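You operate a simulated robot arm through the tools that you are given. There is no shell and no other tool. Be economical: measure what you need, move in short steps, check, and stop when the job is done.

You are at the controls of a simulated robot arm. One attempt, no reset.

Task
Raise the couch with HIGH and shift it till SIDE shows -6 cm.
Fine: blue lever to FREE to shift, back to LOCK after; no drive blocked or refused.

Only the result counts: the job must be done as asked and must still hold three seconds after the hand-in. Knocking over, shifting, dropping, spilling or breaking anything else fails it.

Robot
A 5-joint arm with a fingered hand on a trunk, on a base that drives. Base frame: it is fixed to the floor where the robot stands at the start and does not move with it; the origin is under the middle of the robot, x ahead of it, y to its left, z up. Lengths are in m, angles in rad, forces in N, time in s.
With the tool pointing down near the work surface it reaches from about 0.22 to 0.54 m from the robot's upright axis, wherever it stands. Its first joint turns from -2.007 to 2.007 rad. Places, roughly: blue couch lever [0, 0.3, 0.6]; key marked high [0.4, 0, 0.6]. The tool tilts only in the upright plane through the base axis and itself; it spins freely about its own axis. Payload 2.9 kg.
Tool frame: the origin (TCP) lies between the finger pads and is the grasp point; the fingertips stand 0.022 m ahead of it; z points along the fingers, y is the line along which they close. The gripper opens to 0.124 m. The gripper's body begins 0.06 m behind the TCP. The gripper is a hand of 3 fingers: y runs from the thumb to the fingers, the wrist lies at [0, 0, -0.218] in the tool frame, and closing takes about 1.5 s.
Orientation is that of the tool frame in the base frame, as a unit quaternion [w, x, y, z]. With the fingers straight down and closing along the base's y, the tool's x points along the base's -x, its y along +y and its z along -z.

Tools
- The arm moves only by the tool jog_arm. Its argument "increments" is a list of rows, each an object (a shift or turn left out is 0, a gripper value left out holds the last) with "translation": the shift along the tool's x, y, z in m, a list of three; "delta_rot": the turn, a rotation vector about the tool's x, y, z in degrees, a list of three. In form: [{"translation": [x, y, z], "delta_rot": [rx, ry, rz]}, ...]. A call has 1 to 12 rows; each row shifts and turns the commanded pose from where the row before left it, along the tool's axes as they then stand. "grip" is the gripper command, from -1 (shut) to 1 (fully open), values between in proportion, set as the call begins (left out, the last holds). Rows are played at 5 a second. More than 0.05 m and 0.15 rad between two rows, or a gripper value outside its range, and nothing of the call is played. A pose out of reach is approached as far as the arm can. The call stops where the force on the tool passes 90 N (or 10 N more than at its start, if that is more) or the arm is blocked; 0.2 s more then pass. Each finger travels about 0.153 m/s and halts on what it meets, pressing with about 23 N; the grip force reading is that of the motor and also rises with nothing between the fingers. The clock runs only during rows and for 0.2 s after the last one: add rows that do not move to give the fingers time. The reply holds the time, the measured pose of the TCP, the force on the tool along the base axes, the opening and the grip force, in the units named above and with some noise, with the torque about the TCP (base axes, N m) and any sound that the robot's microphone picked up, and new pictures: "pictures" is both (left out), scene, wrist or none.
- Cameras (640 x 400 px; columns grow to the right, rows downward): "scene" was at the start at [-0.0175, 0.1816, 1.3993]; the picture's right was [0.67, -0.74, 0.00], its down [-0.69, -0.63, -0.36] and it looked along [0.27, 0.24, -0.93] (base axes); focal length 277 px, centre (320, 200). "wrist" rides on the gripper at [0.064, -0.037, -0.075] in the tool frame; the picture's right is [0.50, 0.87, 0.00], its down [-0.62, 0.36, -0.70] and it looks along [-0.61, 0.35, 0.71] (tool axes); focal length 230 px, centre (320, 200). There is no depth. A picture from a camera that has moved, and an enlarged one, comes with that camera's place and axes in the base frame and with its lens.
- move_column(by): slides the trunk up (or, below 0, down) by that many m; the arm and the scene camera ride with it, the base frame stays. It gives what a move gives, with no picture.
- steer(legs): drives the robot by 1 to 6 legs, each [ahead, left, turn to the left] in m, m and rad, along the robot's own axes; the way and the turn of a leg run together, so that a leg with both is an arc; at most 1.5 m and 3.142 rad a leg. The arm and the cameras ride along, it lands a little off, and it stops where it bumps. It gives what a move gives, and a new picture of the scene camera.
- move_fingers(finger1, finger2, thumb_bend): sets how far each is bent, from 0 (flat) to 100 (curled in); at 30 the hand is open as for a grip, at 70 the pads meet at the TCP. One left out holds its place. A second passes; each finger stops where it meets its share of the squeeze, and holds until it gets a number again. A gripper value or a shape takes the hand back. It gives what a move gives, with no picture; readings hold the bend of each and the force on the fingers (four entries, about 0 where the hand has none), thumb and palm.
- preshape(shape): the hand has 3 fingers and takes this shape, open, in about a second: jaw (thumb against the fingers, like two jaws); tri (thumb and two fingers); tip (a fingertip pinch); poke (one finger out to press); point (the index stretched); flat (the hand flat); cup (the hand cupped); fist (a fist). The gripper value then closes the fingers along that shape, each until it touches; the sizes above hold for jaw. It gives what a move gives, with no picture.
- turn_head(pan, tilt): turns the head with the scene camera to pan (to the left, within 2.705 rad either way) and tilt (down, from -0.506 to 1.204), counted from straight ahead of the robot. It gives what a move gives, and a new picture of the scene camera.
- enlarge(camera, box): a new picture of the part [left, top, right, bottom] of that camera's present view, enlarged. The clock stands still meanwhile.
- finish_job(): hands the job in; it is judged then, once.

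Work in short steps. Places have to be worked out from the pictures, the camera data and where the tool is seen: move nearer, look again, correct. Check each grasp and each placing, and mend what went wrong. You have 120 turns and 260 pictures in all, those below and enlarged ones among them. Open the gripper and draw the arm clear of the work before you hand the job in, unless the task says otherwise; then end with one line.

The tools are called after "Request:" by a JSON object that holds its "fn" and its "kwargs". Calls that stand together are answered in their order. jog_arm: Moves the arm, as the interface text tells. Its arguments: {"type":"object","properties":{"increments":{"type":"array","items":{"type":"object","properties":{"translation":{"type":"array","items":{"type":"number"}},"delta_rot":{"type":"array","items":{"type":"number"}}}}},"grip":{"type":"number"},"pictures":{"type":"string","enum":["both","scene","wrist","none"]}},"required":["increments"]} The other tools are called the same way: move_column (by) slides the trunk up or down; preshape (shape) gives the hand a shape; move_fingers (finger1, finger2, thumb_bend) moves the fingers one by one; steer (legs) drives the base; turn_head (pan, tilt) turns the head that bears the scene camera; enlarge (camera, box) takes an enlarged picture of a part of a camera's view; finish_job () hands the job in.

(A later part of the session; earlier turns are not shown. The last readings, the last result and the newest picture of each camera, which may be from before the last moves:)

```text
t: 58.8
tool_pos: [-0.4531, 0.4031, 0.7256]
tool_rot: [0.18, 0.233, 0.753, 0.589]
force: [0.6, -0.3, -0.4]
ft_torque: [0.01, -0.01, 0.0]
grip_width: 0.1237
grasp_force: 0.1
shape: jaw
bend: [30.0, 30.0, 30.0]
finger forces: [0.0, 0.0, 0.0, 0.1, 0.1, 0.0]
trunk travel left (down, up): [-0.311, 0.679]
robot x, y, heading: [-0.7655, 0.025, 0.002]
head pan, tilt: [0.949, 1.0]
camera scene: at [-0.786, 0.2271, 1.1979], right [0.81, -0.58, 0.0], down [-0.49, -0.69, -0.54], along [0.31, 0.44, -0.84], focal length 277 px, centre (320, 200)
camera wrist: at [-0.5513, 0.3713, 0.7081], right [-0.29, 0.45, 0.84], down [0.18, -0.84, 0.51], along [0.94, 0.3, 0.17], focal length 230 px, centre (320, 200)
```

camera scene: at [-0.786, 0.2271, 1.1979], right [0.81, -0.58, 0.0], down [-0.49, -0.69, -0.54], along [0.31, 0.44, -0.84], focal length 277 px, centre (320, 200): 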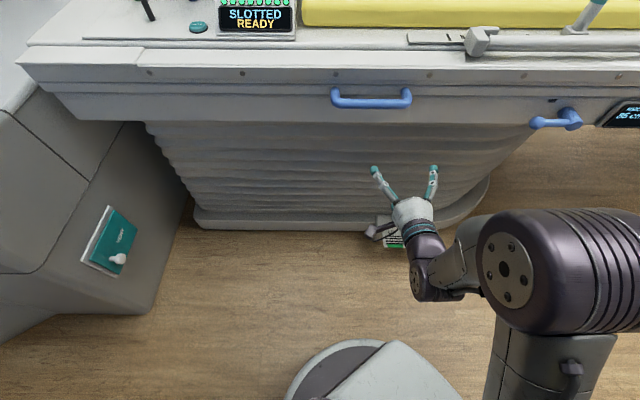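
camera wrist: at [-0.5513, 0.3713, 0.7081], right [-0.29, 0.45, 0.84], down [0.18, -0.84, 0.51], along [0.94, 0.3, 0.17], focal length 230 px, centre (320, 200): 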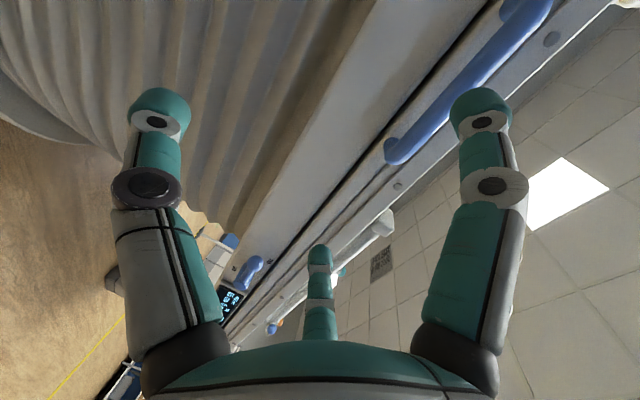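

Bar triangulated at about l-centre with z≈0.80, n≈0.23. I shift the base left and forward, raise the trunk 0.075 m and half-close the hand.

Request:
{"fn": "steer", "kwargs": {"legs": [[-0.053, 0.04, 0], [0.042, 0.056, 0]]}}

Request:
{"fn": "move_column", "kwargs": {"by": 0.075}}

Request:
{"fn": "jog_arm", "kwargs": {"increments": [{"translation": [0, 0, 0]}, {"translation": [0, 0, 0]}, {"translation": [0, 0, 0]}], "grip": 0.0}}

```text
t: 60.4
tool_pos: [-0.464, 0.499, 0.7255]
tool_rot: [0.181, 0.231, 0.754, 0.588]
force: [-0.4, 0.0, 0.3]
ft_torque: [-0.01, 0.01, -0.01]
grip_width: 0.1237
grasp_force: 0.0
shape: jaw
bend: [30.0, 30.0, 30.0]
finger forces: [0.0, 0.1, 0.0, 0.0, 0.0, 0.0]
trunk travel left (down, up): [-0.311, 0.679]
robot x, y, heading: [-0.781, 0.1222, 0.003]
head pan, tilt: [0.949, 1.0]
camera scene: at [-0.7972, 0.3225, 1.1978], right [0.81, -0.58, 0.0], down [-0.49, -0.69, -0.54], along [0.31, 0.44, -0.84], focal length 277 px, centre (320, 200)
```

scene: 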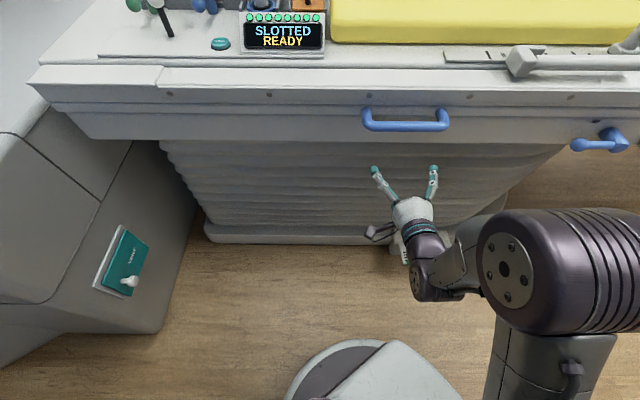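

```text
t: 61.5
tool_pos: [-0.4645, 0.4979, 0.7999]
tool_rot: [0.181, 0.23, 0.754, 0.588]
force: [-0.2, 0.0, 1.0]
ft_torque: [0.0, 0.0, 0.05]
grip_width: 0.124
grasp_force: 0.1
shape: jaw
bend: [30.0, 30.0, 30.0]
finger forces: [0.0, 0.0, 0.1, 0.0, 0.0, 0.0]
trunk travel left (down, up): [-0.386, 0.604]
robot x, y, heading: [-0.7805, 0.1215, 0.002]
head pan, tilt: [0.949, 1.0]
```

```text
t: 62.3
tool_pos: [-0.4637, 0.4986, 0.801]
tool_rot: [0.181, 0.23, 0.754, 0.588]
force: [0.5, 1.4, 0.5]
ft_torque: [0.02, -0.02, -0.01]
grip_width: 0.0626
grasp_force: 0.0
shape: jaw
bend: [36.0, 36.0, 70.0]
finger forces: [0.1, 0.0, 0.0, 0.0, 0.1, 0.0]
trunk travel left (down, up): [-0.386, 0.604]
robot x, y, heading: [-0.7784, 0.1203, 0.005]
head pan, tilt: [0.949, 1.0]
camera scene: at [-0.7974, 0.3222, 1.2729], right [0.81, -0.58, 0.0], down [-0.49, -0.69, -0.54], along [0.31, 0.44, -0.84], focal length 277 px, centre (320, 200)
camera wrist: at [-0.5627, 0.4664, 0.7829], right [-0.3, 0.45, 0.84], down [0.18, -0.84, 0.52], along [0.94, 0.3, 0.17], focal length 230 px, centre (320, 200)
```

scene: 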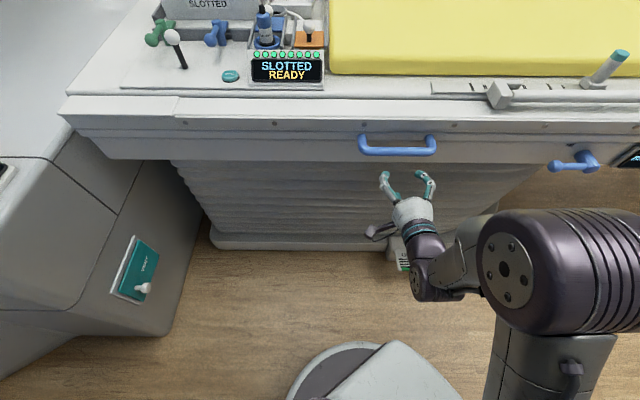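
wrist: 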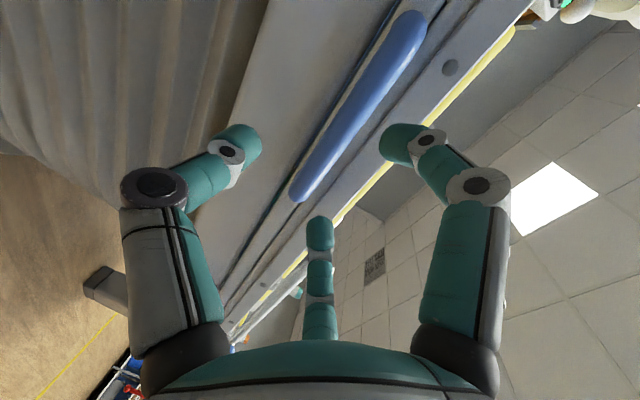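

Hand is lined up with the bar. I advance 9 cm toward it and look.

Request:
{"fn": "jog_arm", "kwargs": {"increments": [{"translation": [-0.0011, 0.0053, 0.0213]}, {"translation": [-0.0011, 0.0053, 0.0213]}, {"translation": [-0.0011, 0.0053, 0.0213]}, {"translation": [-0.0011, 0.0053, 0.0213]}]}}

Request:
{"fn": "enlarge", "kwargs": {"camera": "scene", "box": [320, 110, 480, 230]}}

```text
t: 63.3
tool_pos: [-0.412, 0.5687, 0.8]
tool_rot: [0.183, 0.232, 0.753, 0.588]
force: [-0.8, 0.4, 3.0]
ft_torque: [0.03, 0.06, 0.03]
grip_width: 0.0631
grasp_force: 0.1
shape: jaw
bend: [36.0, 36.0, 70.0]
finger forces: [1.3, 0.2, 0.0, 0.0, 0.1, 0.1]
trunk travel left (down, up): [-0.386, 0.604]
robot x, y, heading: [-0.7757, 0.1212, 0.003]
head pan, tilt: [0.949, 1.0]
camera scene: at [-0.7973, 0.3222, 1.2729], right [0.81, -0.58, 0.0], down [-0.49, -0.69, -0.54], along [0.31, 0.44, -0.84], focal length 277 px, centre (320, 200)
camera wrist: at [-0.5112, 0.5379, 0.7826], right [-0.3, 0.46, 0.84], down [0.17, -0.84, 0.52], along [0.94, 0.3, 0.17], focal length 230 px, centre (320, 200)
```

scene: 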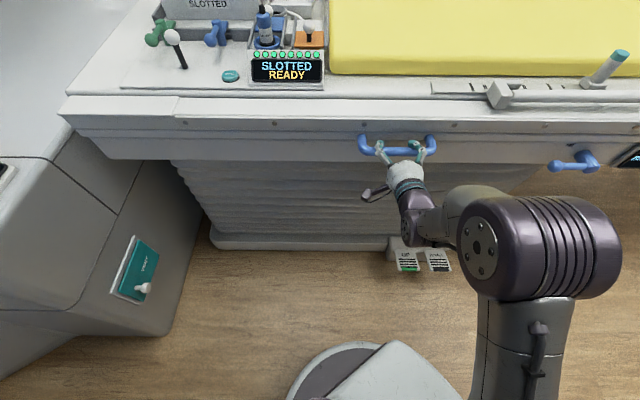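
wrist: 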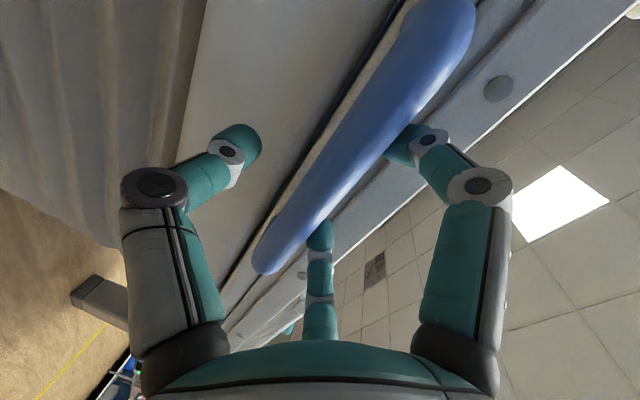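

```text
3.33 times, centred on (400, 170) of scene
camera zoom: at [-0.7973, 0.3222, 1.2729], right [0.81, -0.58, 0.0], down [-0.49, -0.69, -0.54], along [0.31, 0.44, -0.84], focal length 924 px, centre (53, 300)
```

zoom: 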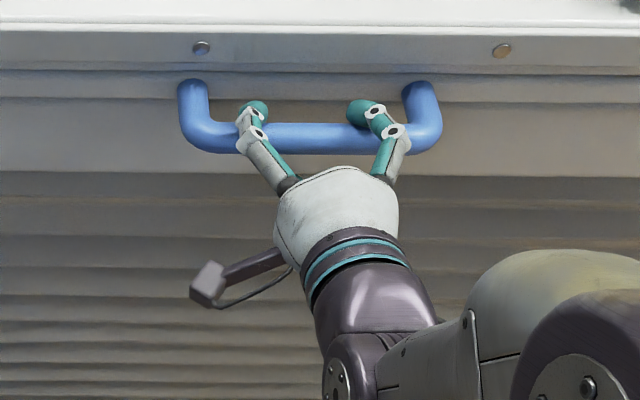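

Two fingers lie over the bar, touching it slightly, thumb below. I raise 8 mm, advance 1.5 cm more, then close.

Request:
{"fn": "jog_arm", "kwargs": {"increments": [{"translation": [0, 0.0078, -0.0019]}, {"translation": [-0.0008, 0.0036, 0.0145]}], "pictures": "none"}}

Request:
{"fn": "jog_arm", "kwargs": {"increments": [{"translation": [0, 0, 0]}, {"translation": [0, 0, 0]}, {"translation": [0, 0, 0]}, {"translation": [0, 0, 0]}, {"translation": [0, 0, 0]}, {"translation": [0, 0, 0]}], "grip": -0.6}}

Request:
{"fn": "enlarge", "kwargs": {"camera": "scene", "box": [320, 110, 480, 230]}}

```text
t: 63.9
tool_pos: [-0.4027, 0.5803, 0.8091]
tool_rot: [0.184, 0.233, 0.753, 0.587]
force: [0.3, 0.9, 0.3]
ft_torque: [-0.01, 0.0, 0.01]
grip_width: 0.0623
grasp_force: 0.0
shape: jaw
bend: [36.0, 36.0, 70.0]
finger forces: [0.0, 0.0, 0.0, 0.1, 0.0, 0.1]
trunk travel left (down, up): [-0.386, 0.604]
robot x, y, heading: [-0.779, 0.1212, 0.003]
head pan, tilt: [0.949, 1.0]
```

```text
t: 65.3
tool_pos: [-0.4031, 0.5812, 0.8092]
tool_rot: [0.184, 0.232, 0.753, 0.588]
force: [0.1, 0.6, -0.4]
ft_torque: [0.01, 0.0, 0.03]
grip_width: 0.0253
grasp_force: 0.0
shape: jaw
bend: [75.0, 75.0, 70.0]
finger forces: [0.0, 0.0, 0.0, 0.0, 0.4, 0.0]
trunk travel left (down, up): [-0.386, 0.604]
robot x, y, heading: [-0.7783, 0.1228, 0.004]
head pan, tilt: [0.949, 1.0]
camera scene: at [-0.7973, 0.3223, 1.2729], right [0.81, -0.58, 0.0], down [-0.49, -0.69, -0.54], along [0.31, 0.44, -0.84], focal length 277 px, centre (320, 200)
camera wrist: at [-0.5021, 0.5499, 0.7908], right [-0.3, 0.46, 0.84], down [0.17, -0.84, 0.52], along [0.94, 0.3, 0.17], focal length 230 px, centre (320, 200)
```

scene: 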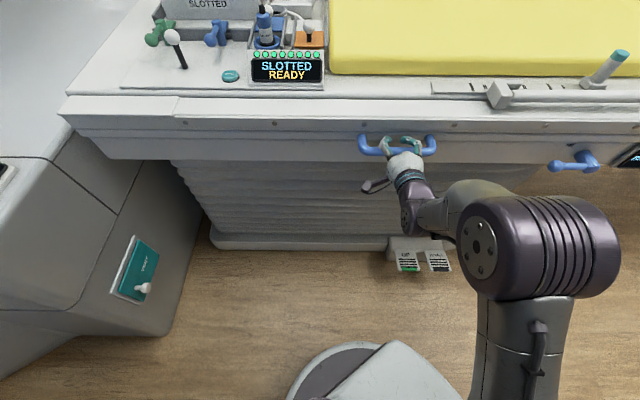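
wrist: 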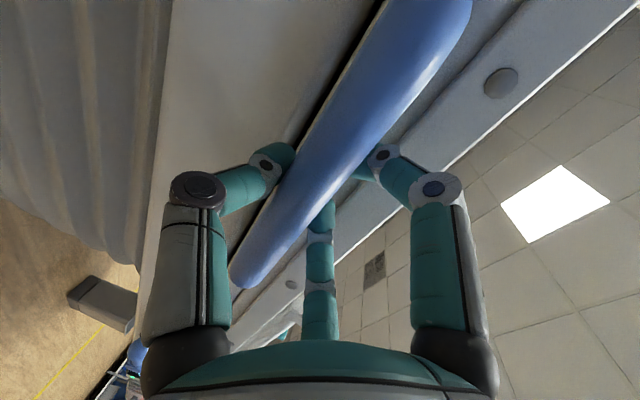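

```text
3.33 times, centred on (400, 170) of scene
camera zoom: at [-0.7973, 0.3223, 1.2729], right [0.81, -0.58, 0.0], down [-0.49, -0.69, -0.54], along [0.31, 0.44, -0.84], focal length 924 px, centre (53, 300)
```

zoom: 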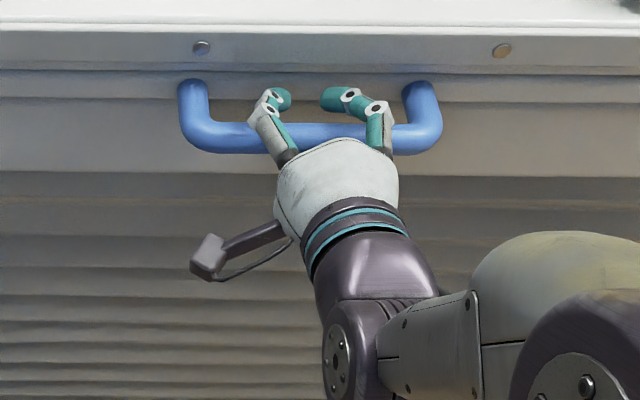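

Fingers curl behind the bar. I close fully.

Request:
{"fn": "jog_arm", "kwargs": {"increments": [{"translation": [0, 0, 0]}, {"translation": [0, 0, 0]}, {"translation": [0, 0, 0]}, {"translation": [0, 0, 0]}], "grip": -1, "pictures": "none"}}

Request:
{"fn": "turn_head", "kwargs": {"pan": 0.35, "tilt": 0.8}}

```text
t: 66.3
tool_pos: [-0.4033, 0.582, 0.8082]
tool_rot: [0.184, 0.233, 0.754, 0.587]
force: [3.1, 3.7, -0.8]
ft_torque: [0.04, -0.02, 0.0]
grip_width: 0.0028
grasp_force: 23.0
shape: jaw
bend: [70.0, 70.0, 73.0]
finger forces: [10.6, 10.7, 0.1, 0.1, 22.6, 0.0]
trunk travel left (down, up): [-0.386, 0.604]
robot x, y, heading: [-0.7799, 0.1195, 0.001]
head pan, tilt: [0.949, 1.0]
```

```text
t: 67.3
tool_pos: [-0.402, 0.5813, 0.8078]
tool_rot: [0.184, 0.233, 0.753, 0.587]
force: [2.3, 4.4, -0.9]
ft_torque: [0.04, 0.01, 0.0]
grip_width: 0.0026
grasp_force: 23.1
shape: jaw
bend: [70.0, 70.0, 73.0]
finger forces: [10.7, 11.0, 0.0, 0.1, 22.6, 0.1]
trunk travel left (down, up): [-0.386, 0.604]
robot x, y, heading: [-0.7786, 0.1238, 0.005]
head pan, tilt: [0.351, 0.799]
camera scene: at [-0.7615, 0.2942, 1.2879], right [0.35, -0.94, 0.0], down [-0.67, -0.25, -0.7], along [0.65, 0.24, -0.72], focal length 277 px, centre (320, 200)
```

scene: 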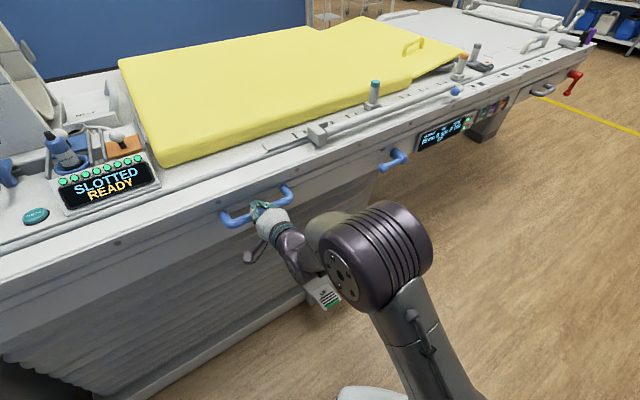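

Gripped (23 N), display in view. I pull 1.5 cm toward the robot as a test.

Request:
{"fn": "jog_arm", "kwargs": {"increments": [{"translation": [0.0004, -0.0018, -0.0073]}, {"translation": [0.0004, -0.0018, -0.0073]}], "pictures": "none"}}

Request:
{"fn": "enlarge", "kwargs": {"camera": "scene", "box": [380, 100, 500, 175]}}

```text
t: 67.9
tool_pos: [-0.4133, 0.5665, 0.8075]
tool_rot: [0.183, 0.233, 0.755, 0.586]
force: [-4.8, -7.8, -5.2]
ft_torque: [-0.06, 0.07, -0.04]
grip_width: 0.0033
grasp_force: 23.1
shape: jaw
bend: [70.0, 70.0, 75.0]
finger forces: [6.9, 8.2, 0.0, 0.1, 19.4, 0.0]
trunk travel left (down, up): [-0.386, 0.604]
robot x, y, heading: [-0.776, 0.121, 0.002]
head pan, tilt: [0.351, 0.799]
```

```text
5.33 times, centred on (440, 138) of scene
camera zoom: at [-0.7633, 0.2914, 1.2882], right [0.35, -0.94, 0.0], down [-0.67, -0.25, -0.7], along [0.65, 0.24, -0.72], focal length 1479 px, centre (-320, 533)
```

zoom: 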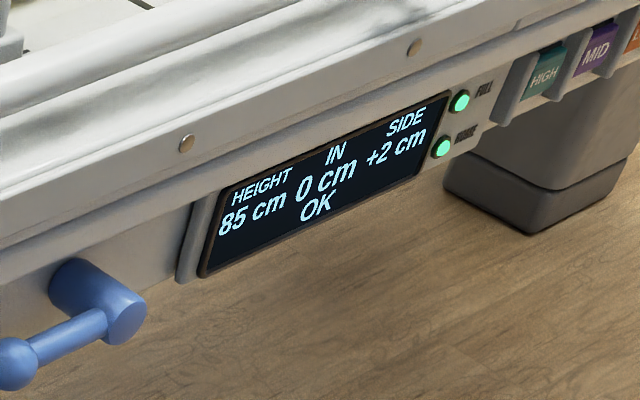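

Pulling gives plus; so −6 lies away from me. I push: first 6.5 cm, then check.

Request:
{"fn": "jog_arm", "kwargs": {"increments": [{"translation": [-0.0006, 0.0031, 0.0126]}, {"translation": [-0.0006, 0.0031, 0.0126]}, {"translation": [-0.0006, 0.0031, 0.0126]}, {"translation": [-0.0006, 0.0031, 0.0126]}, {"translation": [-0.0006, 0.0031, 0.0126]}], "pictures": "none"}}

Request:
{"fn": "enlarge", "kwargs": {"camera": "scene", "box": [380, 80, 500, 155]}}

```text
t: 69.1
tool_pos: [-0.3719, 0.625, 0.8055]
tool_rot: [0.184, 0.233, 0.753, 0.587]
force: [4.4, 10.6, -16.2]
ft_torque: [0.22, -0.13, -0.01]
grip_width: 0.0009
grasp_force: 23.5
shape: jaw
bend: [70.0, 70.0, 77.0]
finger forces: [0.6, 1.0, 0.1, 0.1, 41.6, 0.0]
trunk travel left (down, up): [-0.386, 0.604]
robot x, y, heading: [-0.7804, 0.1209, 0.008]
head pan, tilt: [0.351, 0.799]
```

```text
5.33 times, centred on (440, 118) of scene
camera zoom: at [-0.7587, 0.2984, 1.2873], right [0.35, -0.94, 0.0], down [-0.67, -0.25, -0.69], along [0.65, 0.24, -0.72], focal length 1479 px, centre (-320, 640)
```

zoom: 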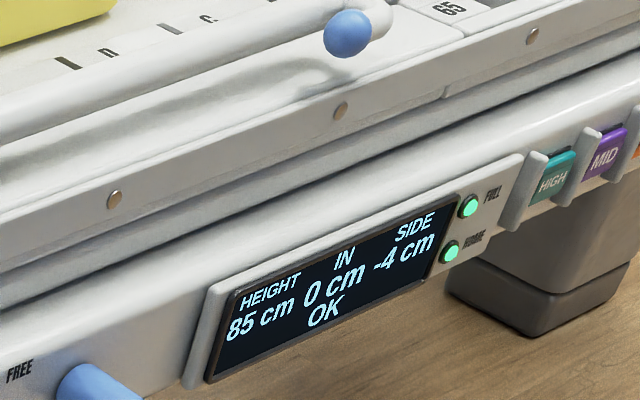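

SIDE shows −4 with some slip of the bar in the grip. Push 1 cm more and check.

Request:
{"fn": "jog_arm", "kwargs": {"increments": [{"translation": [-0.0002, 0.0012, 0.0048]}, {"translation": [-0.0002, 0.0012, 0.0048]}], "pictures": "both"}}

Request:
{"fn": "enlarge", "kwargs": {"camera": "scene", "box": [380, 80, 500, 155]}}

```text
t: 69.7
tool_pos: [-0.3692, 0.6266, 0.8065]
tool_rot: [0.183, 0.234, 0.755, 0.585]
force: [-25.1, -29.4, -22.1]
ft_torque: [-0.4, 0.18, 0.25]
grip_width: 0.0024
grasp_force: 22.8
shape: jaw
bend: [70.0, 70.0, 76.0]
finger forces: [0.1, 0.0, 0.0, 0.0, 84.8, 0.0]
trunk travel left (down, up): [-0.386, 0.604]
robot x, y, heading: [-0.7791, 0.1191, 0.002]
head pan, tilt: [0.351, 0.799]
camera scene: at [-0.7647, 0.2905, 1.2882], right [0.35, -0.94, 0.0], down [-0.67, -0.25, -0.7], along [0.66, 0.24, -0.72], focal length 277 px, centre (320, 200)
camera wrist: at [-0.4691, 0.5954, 0.7895], right [-0.29, 0.46, 0.84], down [0.17, -0.84, 0.52], along [0.94, 0.29, 0.16], focal length 230 px, centre (320, 200)
```

scene: 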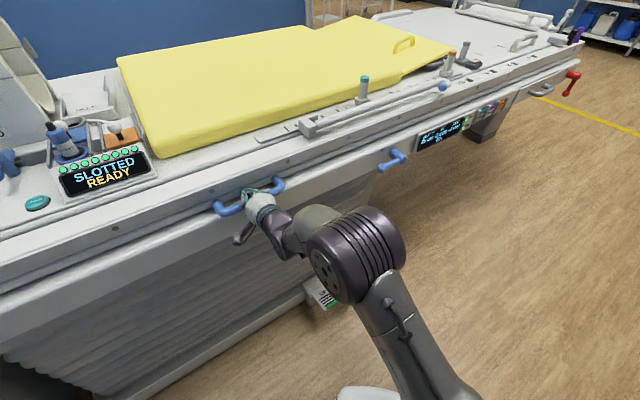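
wrist: 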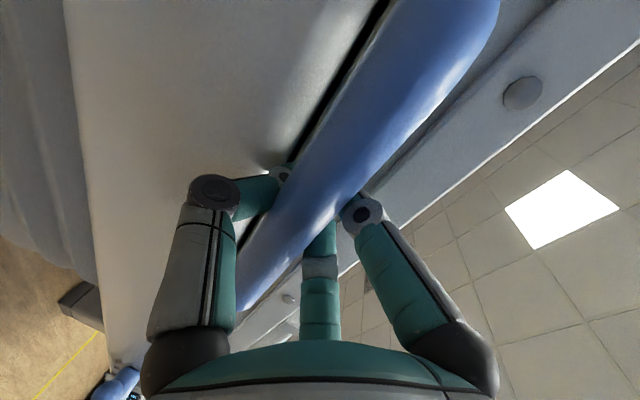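

```text
5.33 times, centred on (440, 118) of scene
camera zoom: at [-0.7647, 0.2905, 1.2882], right [0.35, -0.94, 0.0], down [-0.67, -0.25, -0.7], along [0.66, 0.24, -0.72], focal length 1479 px, centre (-320, 640)
```

zoom: 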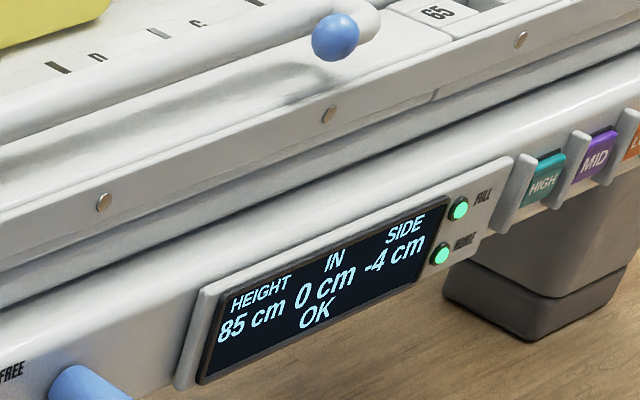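

Force rose to about 45 N without the reading changing. I wait a second under this load to see whether the couch creeps.

Request:
{"fn": "jog_arm", "kwargs": {"increments": [{"translation": [0, 0, 0]}, {"translation": [0, 0, 0]}, {"translation": [0, 0, 0]}, {"translation": [0, 0, 0]}], "pictures": "none"}}

Request:
{"fn": "enlarge", "kwargs": {"camera": "scene", "box": [360, 60, 520, 160]}}

Request:
{"fn": "enlarge", "kwargs": {"camera": "wrist", "box": [160, 100, 480, 300]}}

```text
t: 70.7
tool_pos: [-0.3698, 0.6266, 0.8069]
tool_rot: [0.183, 0.235, 0.755, 0.585]
force: [-29.4, -32.5, -24.1]
ft_torque: [-0.36, 0.19, 0.21]
grip_width: 0.0028
grasp_force: 23.6
shape: jaw
bend: [70.0, 70.0, 76.0]
finger forces: [0.1, 0.0, 0.1, 0.1, 91.1, 0.0]
trunk travel left (down, up): [-0.386, 0.604]
robot x, y, heading: [-0.7768, 0.125, 0.004]
head pan, tilt: [0.351, 0.799]
```

```text
4.00 times, centred on (440, 110) of scene
camera zoom: at [-0.7647, 0.2907, 1.2884], right [0.35, -0.94, 0.0], down [-0.67, -0.25, -0.7], along [0.66, 0.24, -0.71], focal length 1109 px, centre (-160, 560)
```

zoom: 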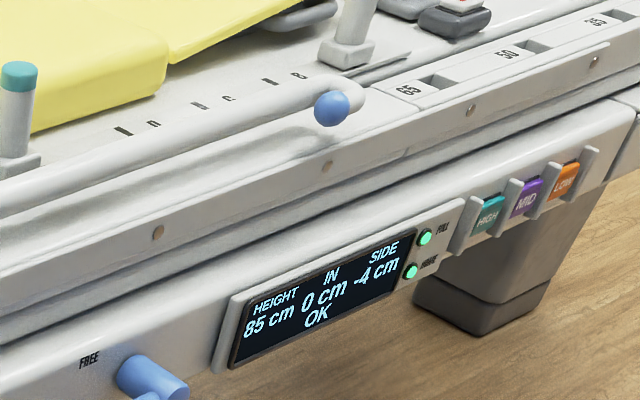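

```text
2.00 times, centred on (320, 200) of wrist
camera zoom: at [-0.4689, 0.5956, 0.79], right [-0.29, 0.46, 0.84], down [0.17, -0.84, 0.52], along [0.94, 0.29, 0.16], focal length 460 px, centre (320, 200)
```

zoom: 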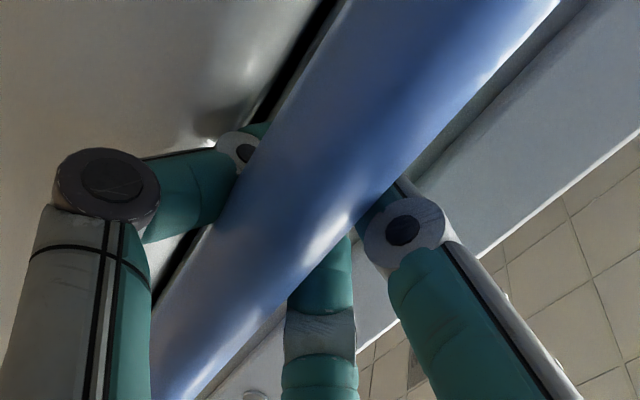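

The couch holds against 44 N. I check the lever and the far surroundings for a cause.

Request:
{"fn": "enlarge", "kwargs": {"camera": "scene", "box": [340, 120, 480, 200]}}

Request:
{"fn": "enlarge", "kwargs": {"camera": "scene", "box": [200, 170, 320, 260]}}

Request:
{"fn": "turn_head", "kwargs": {"pan": 0.9, "tilt": 0.5}}

```text
4.57 times, centred on (410, 160) of scene
camera zoom: at [-0.7647, 0.2907, 1.2884], right [0.35, -0.94, 0.0], down [-0.67, -0.25, -0.7], along [0.66, 0.24, -0.71], focal length 1268 px, centre (-91, 383)
```

zoom: 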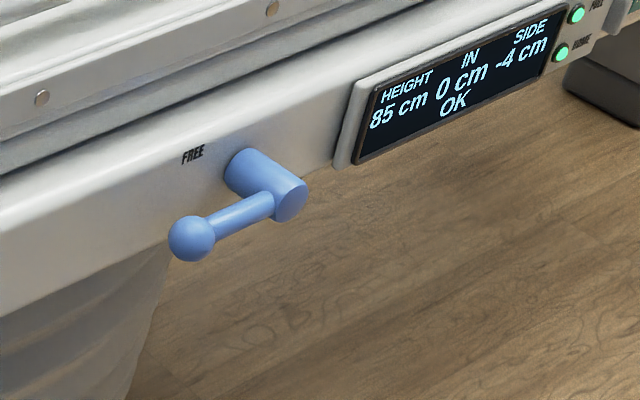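

```text
4.44 times, centred on (260, 215) of scene
camera zoom: at [-0.7647, 0.2907, 1.2884], right [0.35, -0.94, 0.0], down [-0.67, -0.25, -0.7], along [0.66, 0.24, -0.71], focal length 1233 px, centre (587, 133)
```

zoom: 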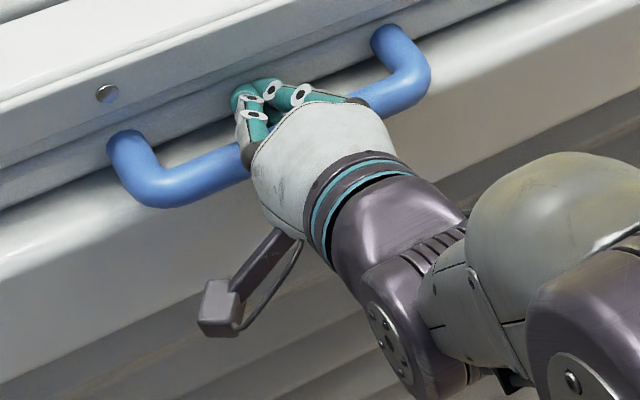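

```text
t: 71.7
tool_pos: [-0.3696, 0.6267, 0.8065]
tool_rot: [0.185, 0.234, 0.755, 0.584]
force: [-27.3, -32.8, -24.4]
ft_torque: [-0.4, 0.23, 0.24]
grip_width: 0.003
grasp_force: 23.0
shape: jaw
bend: [70.0, 70.0, 76.0]
finger forces: [0.0, 0.0, 0.0, 0.0, 91.7, 0.0]
trunk travel left (down, up): [-0.386, 0.604]
robot x, y, heading: [-0.7778, 0.1219, 0.001]
head pan, tilt: [0.901, 0.499]
camera scene: at [-0.7841, 0.3341, 1.3144], right [0.79, -0.62, 0.0], down [-0.29, -0.37, -0.88], along [0.54, 0.69, -0.48], focal length 277 px, centre (320, 200)
```

scene: 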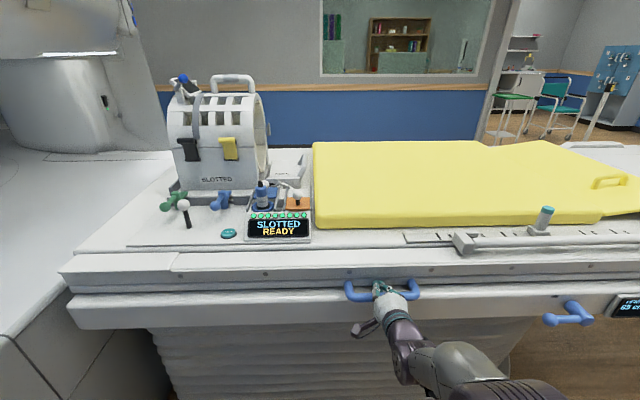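

Nothing blocks; likely plain stiction. I turn the head back to the display and push in small additional steps.

Request:
{"fn": "turn_head", "kwargs": {"pan": 0.35, "tilt": 0.8}}

Request:
{"fn": "jog_arm", "kwargs": {"increments": [{"translation": [-0.0002, 0.0005, 0.0029]}, {"translation": [-0.0002, 0.0005, 0.0029]}], "pictures": "none"}}

Request:
{"fn": "enlarge", "kwargs": {"camera": "scene", "box": [340, 80, 500, 180]}}

```text
t: 72.7
tool_pos: [-0.3694, 0.6267, 0.8075]
tool_rot: [0.184, 0.235, 0.755, 0.584]
force: [-29.5, -32.4, -23.7]
ft_torque: [-0.33, 0.23, 0.19]
grip_width: 0.0028
grasp_force: 23.1
shape: jaw
bend: [70.0, 70.0, 76.0]
finger forces: [0.1, 0.0, 0.0, 0.0, 92.1, 0.0]
trunk travel left (down, up): [-0.386, 0.604]
robot x, y, heading: [-0.7784, 0.1208, 0.003]
head pan, tilt: [0.351, 0.799]
camera scene: at [-0.7647, 0.2908, 1.2884], right [0.35, -0.94, 0.0], down [-0.67, -0.25, -0.7], along [0.66, 0.24, -0.71], focal length 277 px, centre (320, 200)
```

scene: 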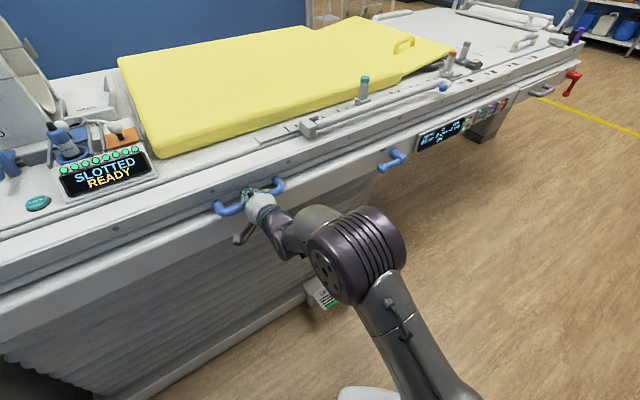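

```text
t: 73.3
tool_pos: [-0.3689, 0.6275, 0.8077]
tool_rot: [0.184, 0.234, 0.756, 0.583]
force: [-44.5, -57.8, -24.4]
ft_torque: [-0.74, 0.4, 0.33]
grip_width: 0.0036
grasp_force: 22.8
shape: jaw
bend: [70.0, 70.0, 76.0]
finger forces: [0.0, 0.0, 0.0, 0.1, 158.3, 0.1]
trunk travel left (down, up): [-0.386, 0.604]
robot x, y, heading: [-0.7799, 0.1224, 0.004]
head pan, tilt: [0.351, 0.799]
```

```text
4.00 times, centred on (420, 130) of scene
camera zoom: at [-0.7678, 0.2857, 1.2891], right [0.35, -0.94, 0.0], down [-0.67, -0.24, -0.7], along [0.66, 0.25, -0.71], focal length 1109 px, centre (-80, 480)
```

zoom: 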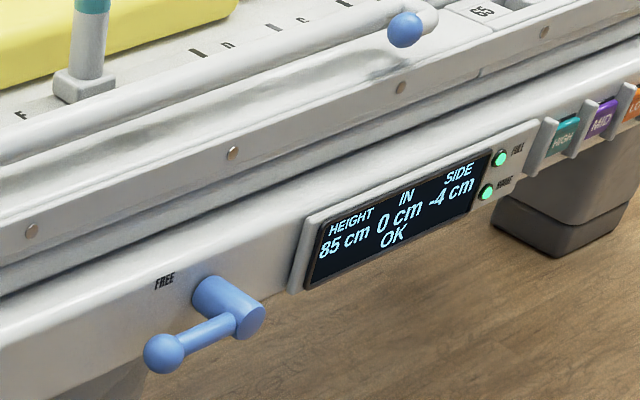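

I see it now: lever and display have not moved; only the top with the bar slides, and my thumb is pressing on the fixed fascia below it. I back off, open and withdraw, then push the bar from its front with closed fingertips.

Request:
{"fn": "jog_arm", "kwargs": {"increments": [{"translation": [0.0002, -0.0012, -0.0058]}, {"translation": [0.0002, -0.0012, -0.0058]}], "pictures": "none"}}

Request:
{"fn": "jog_arm", "kwargs": {"increments": [{"translation": [0, 0, 0]}, {"translation": [0, 0, 0]}, {"translation": [0, 0, 0]}, {"translation": [0, 0, 0]}, {"translation": [0, 0, 0]}], "grip": 0.1}}

Request:
{"fn": "enlarge", "kwargs": {"camera": "scene", "box": [190, 160, 330, 260]}}

```text
t: 73.9
tool_pos: [-0.3694, 0.626, 0.8072]
tool_rot: [0.185, 0.234, 0.753, 0.587]
force: [-7.9, -2.6, -21.6]
ft_torque: [0.36, -0.14, 0.09]
grip_width: 0.0017
grasp_force: 22.8
shape: jaw
bend: [70.0, 70.0, 77.0]
finger forces: [0.0, 0.0, 0.0, 0.0, 84.3, 0.1]
trunk travel left (down, up): [-0.386, 0.604]
robot x, y, heading: [-0.7764, 0.1188, 0.005]
head pan, tilt: [0.351, 0.799]
```

```text
t: 75.1
tool_pos: [-0.373, 0.6212, 0.8122]
tool_rot: [0.185, 0.234, 0.751, 0.589]
force: [-1.2, 0.7, 22.3]
ft_torque: [0.06, 0.01, 0.02]
grip_width: 0.0538
grasp_force: 0.0
shape: jaw
bend: [34.0, 35.0, 75.0]
finger forces: [0.0, 0.5, 0.0, 0.1, 24.4, 0.0]
trunk travel left (down, up): [-0.386, 0.604]
robot x, y, heading: [-0.7806, 0.1229, 0.008]
head pan, tilt: [0.351, 0.799]
camera scene: at [-0.7647, 0.2904, 1.2886], right [0.35, -0.94, 0.0], down [-0.67, -0.25, -0.7], along [0.66, 0.24, -0.71], focal length 277 px, centre (320, 200)
camera wrist: at [-0.4712, 0.5916, 0.7932], right [-0.3, 0.46, 0.84], down [0.17, -0.84, 0.52], along [0.94, 0.29, 0.17], focal length 230 px, centre (320, 200)
```

scene: 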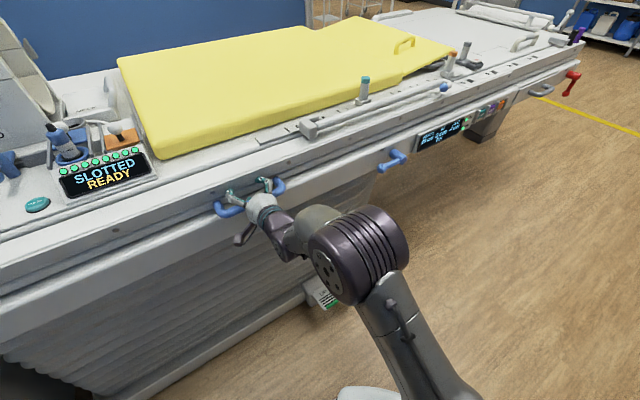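
wrist: 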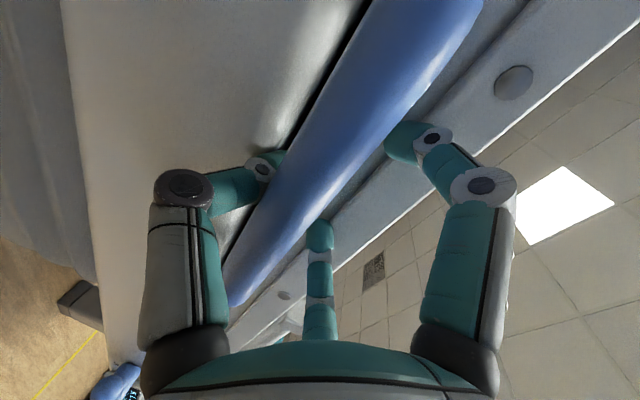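

```text
4.00 times, centred on (260, 210) of scene
camera zoom: at [-0.7647, 0.2904, 1.2886], right [0.35, -0.94, 0.0], down [-0.67, -0.25, -0.7], along [0.66, 0.24, -0.71], focal length 1109 px, centre (560, 160)
```

zoom: 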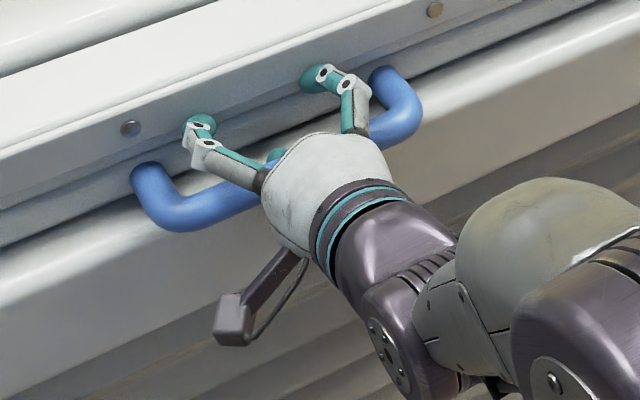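

Confirmed: fascia ledge under the bar. I withdraw straight back.

Request:
{"fn": "jog_arm", "kwargs": {"increments": [{"translation": [0.0005, -0.0024, -0.0097]}, {"translation": [0.0005, -0.0024, -0.0097]}, {"translation": [0.001, -0.0048, -0.0194]}, {"translation": [0.001, -0.0048, -0.0194]}, {"translation": [0.001, -0.0048, -0.0194]}], "pictures": "scene"}}

Request:
{"fn": "enlarge", "kwargs": {"camera": "scene", "box": [340, 80, 500, 180]}}

```text
t: 76.3
tool_pos: [-0.418, 0.56, 0.8102]
tool_rot: [0.183, 0.233, 0.753, 0.588]
force: [1.3, 0.6, -0.2]
ft_torque: [0.0, -0.02, -0.01]
grip_width: 0.0677
grasp_force: 0.1
shape: jaw
bend: [34.0, 34.0, 70.0]
finger forces: [0.0, 0.1, 0.1, 0.1, 0.0, 0.0]
trunk travel left (down, up): [-0.386, 0.604]
robot x, y, heading: [-0.7787, 0.1204, 0.002]
head pan, tilt: [0.351, 0.799]
camera scene: at [-0.7622, 0.2933, 1.288], right [0.35, -0.94, 0.0], down [-0.67, -0.25, -0.7], along [0.65, 0.24, -0.72], focal length 277 px, centre (320, 200)
```

scene: 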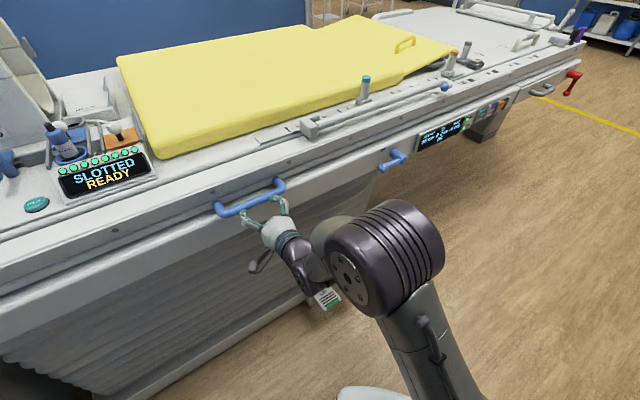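

```text
4.00 times, centred on (420, 130) of scene
camera zoom: at [-0.7622, 0.2933, 1.288], right [0.35, -0.94, 0.0], down [-0.67, -0.25, -0.7], along [0.65, 0.24, -0.72], focal length 1109 px, centre (-80, 480)
```

zoom: 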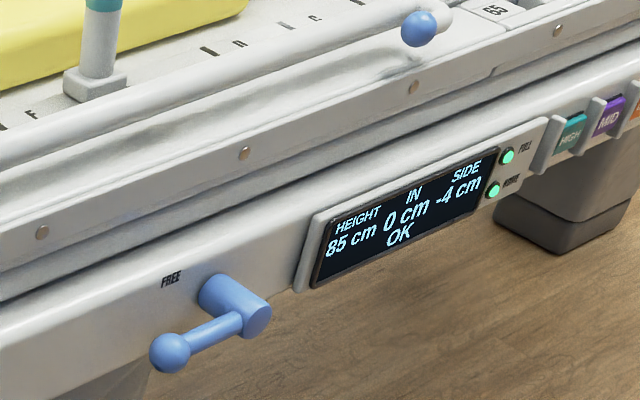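

Clear, still −4. I close the fingertips and check alignment with the bar.

Request:
{"fn": "jog_arm", "kwargs": {"increments": [{"translation": [0, 0, 0]}, {"translation": [0, 0, 0]}, {"translation": [0, 0, 0]}, {"translation": [0, 0, 0]}, {"translation": [0, 0, 0]}, {"translation": [0, 0, 0]}], "grip": -1}}

Request:
{"fn": "enlarge", "kwargs": {"camera": "scene", "box": [190, 160, 330, 260]}}

```text
t: 77.7
tool_pos: [-0.4173, 0.5605, 0.8097]
tool_rot: [0.184, 0.232, 0.753, 0.588]
force: [-0.1, -0.5, -0.5]
ft_torque: [-0.01, 0.01, -0.02]
grip_width: 0.0002
grasp_force: 22.9
shape: jaw
bend: [70.0, 70.0, 70.0]
finger forces: [0.0, 0.0, 0.0, 0.0, 0.1, 0.0]
trunk travel left (down, up): [-0.386, 0.604]
robot x, y, heading: [-0.7806, 0.1197, 0.007]
head pan, tilt: [0.351, 0.799]
camera scene: at [-0.7621, 0.2934, 1.288], right [0.35, -0.94, 0.0], down [-0.67, -0.25, -0.7], along [0.65, 0.24, -0.72], focal length 277 px, centre (320, 200)
camera wrist: at [-0.517, 0.529, 0.7914], right [-0.3, 0.46, 0.84], down [0.17, -0.84, 0.52], along [0.94, 0.3, 0.17], focal length 230 px, centre (320, 200)
```

scene: 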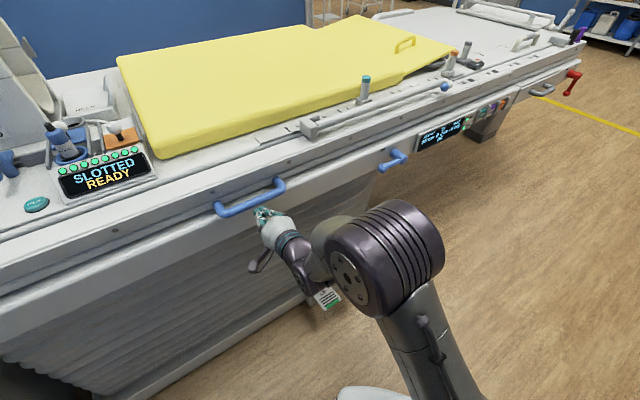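
wrist: 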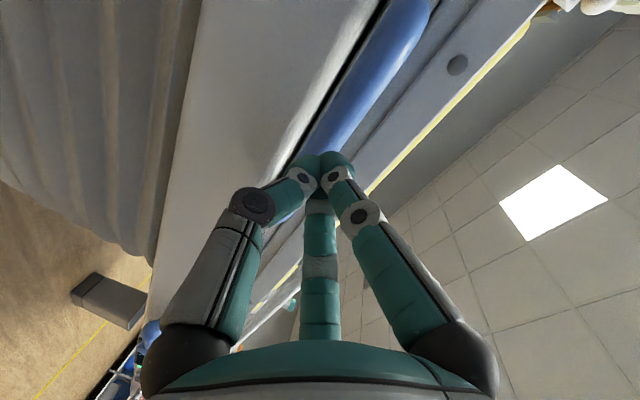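

```text
4.00 times, centred on (260, 210) of scene
camera zoom: at [-0.7621, 0.2934, 1.288], right [0.35, -0.94, 0.0], down [-0.67, -0.25, -0.7], along [0.65, 0.24, -0.72], focal length 1109 px, centre (560, 160)
```

zoom: 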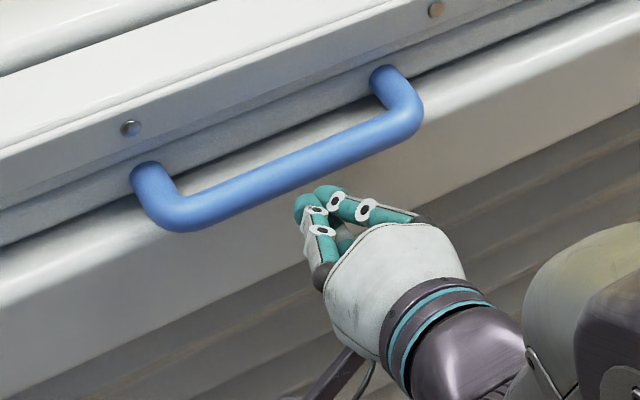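

Tip is centred on the bar and 4 mm above its middle. I advance 4 cm to contact.

Request:
{"fn": "jog_arm", "kwargs": {"increments": [{"translation": [-0.0006, 0.0031, 0.0126]}, {"translation": [-0.0006, 0.0031, 0.0126]}, {"translation": [-0.0003, 0.0014, 0.0058]}, {"translation": [-0.0003, 0.0014, 0.0058]}], "pictures": "wrist"}}

Request:
{"fn": "enlarge", "kwargs": {"camera": "scene", "box": [340, 80, 500, 180]}}

Request:
{"fn": "enlarge", "kwargs": {"camera": "scene", "box": [190, 160, 330, 260]}}

```text
t: 78.7
tool_pos: [-0.3953, 0.5904, 0.807]
tool_rot: [0.184, 0.232, 0.752, 0.588]
force: [0.4, -0.8, 0.5]
ft_torque: [0.03, 0.01, -0.01]
grip_width: 0.0
grasp_force: 23.1
shape: jaw
bend: [70.0, 70.0, 70.0]
finger forces: [0.0, 0.0, 0.0, 0.0, 0.0, 0.0]
trunk travel left (down, up): [-0.386, 0.604]
robot x, y, heading: [-0.7771, 0.1238, 0.002]
head pan, tilt: [0.351, 0.799]
camera wrist: at [-0.4948, 0.5601, 0.7906], right [-0.3, 0.46, 0.84], down [0.17, -0.84, 0.52], along [0.94, 0.3, 0.17], focal length 230 px, centre (320, 200)
```

wrist: 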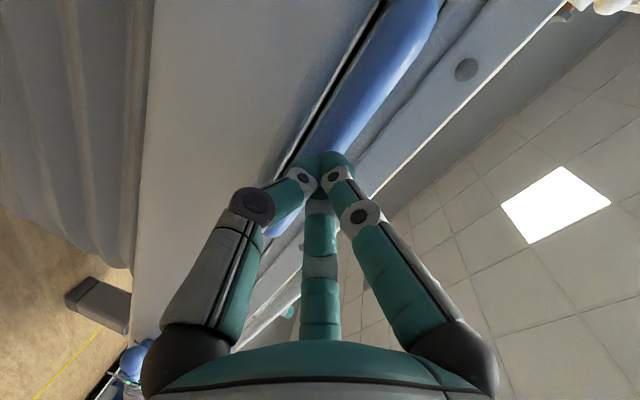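

```text
4.00 times, centred on (420, 130) of scene
camera zoom: at [-0.7619, 0.2937, 1.288], right [0.35, -0.94, 0.0], down [-0.67, -0.25, -0.7], along [0.65, 0.24, -0.72], focal length 1109 px, centre (-80, 480)
```

zoom: 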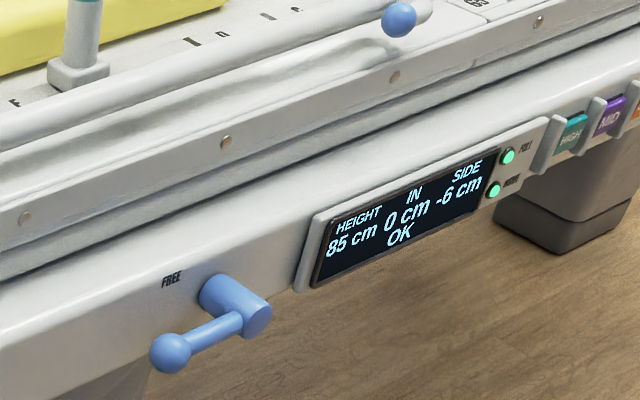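

```text
4.00 times, centred on (260, 210) of scene
camera zoom: at [-0.7619, 0.2937, 1.288], right [0.35, -0.94, 0.0], down [-0.67, -0.25, -0.7], along [0.65, 0.24, -0.72], focal length 1109 px, centre (560, 160)
```

zoom: 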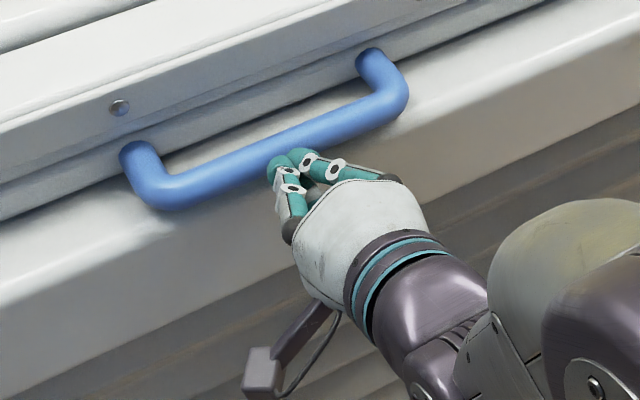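

SIDE shows −6. I wait a moment to confirm it rests, and look precisely.

Request:
{"fn": "jog_arm", "kwargs": {"increments": [{"translation": [0, 0, 0]}, {"translation": [0, 0, 0]}, {"translation": [0, 0, 0]}], "pictures": "scene"}}

Request:
{"fn": "enlarge", "kwargs": {"camera": "scene", "box": [340, 80, 500, 180]}}

```text
t: 79.5
tool_pos: [-0.3967, 0.5903, 0.8087]
tool_rot: [0.184, 0.232, 0.753, 0.588]
force: [0.9, -1.0, -0.6]
ft_torque: [-0.01, 0.02, 0.02]
grip_width: 0.0002
grasp_force: 23.1
shape: jaw
bend: [70.0, 70.0, 70.0]
finger forces: [0.0, 0.0, 0.0, 0.0, 0.1, 0.0]
trunk travel left (down, up): [-0.386, 0.604]
robot x, y, heading: [-0.7804, 0.1222, 0.01]
head pan, tilt: [0.351, 0.799]
camera scene: at [-0.7621, 0.2934, 1.288], right [0.35, -0.94, 0.0], down [-0.67, -0.25, -0.7], along [0.65, 0.24, -0.72], focal length 277 px, centre (320, 200)
```

scene: 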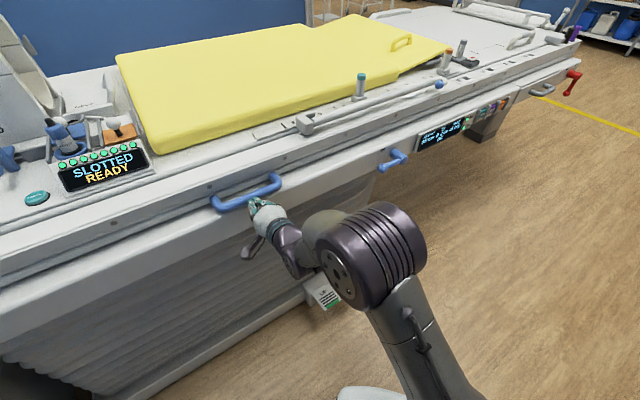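

```text
4.00 times, centred on (420, 130) of scene
camera zoom: at [-0.7621, 0.2934, 1.288], right [0.35, -0.94, 0.0], down [-0.67, -0.25, -0.7], along [0.65, 0.24, -0.72], focal length 1109 px, centre (-80, 480)
```

zoom: 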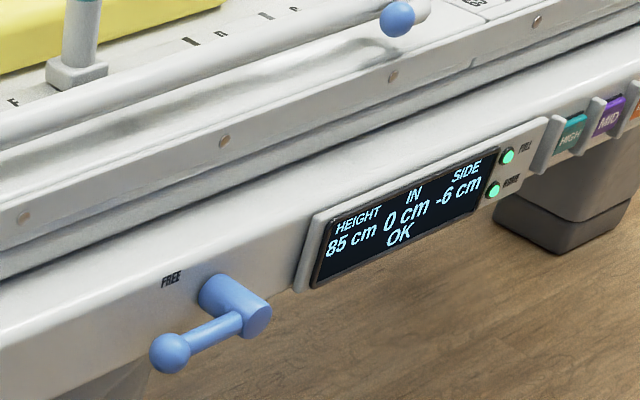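

It may still be creeping slightly; check again after a short time.

Request:
{"fn": "jog_arm", "kwargs": {"increments": [{"translation": [0, 0, 0]}, {"translation": [0, 0, 0]}, {"translation": [0, 0, 0]}], "pictures": "none"}}

Request:
{"fn": "enlarge", "kwargs": {"camera": "scene", "box": [340, 80, 500, 180]}}

```text
t: 80.3
tool_pos: [-0.3963, 0.5907, 0.8089]
tool_rot: [0.184, 0.232, 0.753, 0.588]
force: [-0.3, 0.0, 1.2]
ft_torque: [0.01, -0.04, -0.03]
grip_width: 0.0
grasp_force: 23.0
shape: jaw
bend: [70.0, 70.0, 70.0]
finger forces: [0.0, 0.1, 0.0, 0.0, 0.0, 0.1]
trunk travel left (down, up): [-0.386, 0.604]
robot x, y, heading: [-0.7782, 0.12, 0.008]
head pan, tilt: [0.351, 0.799]
```

```text
4.00 times, centred on (420, 130) of scene
camera zoom: at [-0.7621, 0.2934, 1.288], right [0.35, -0.94, 0.0], down [-0.67, -0.25, -0.7], along [0.65, 0.24, -0.72], focal length 1109 px, centre (-80, 480)
```

zoom: 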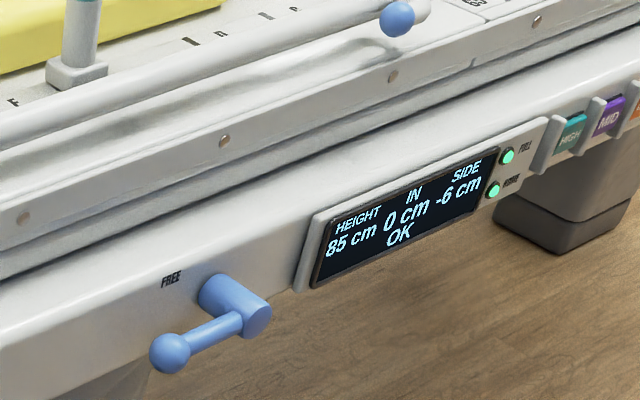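

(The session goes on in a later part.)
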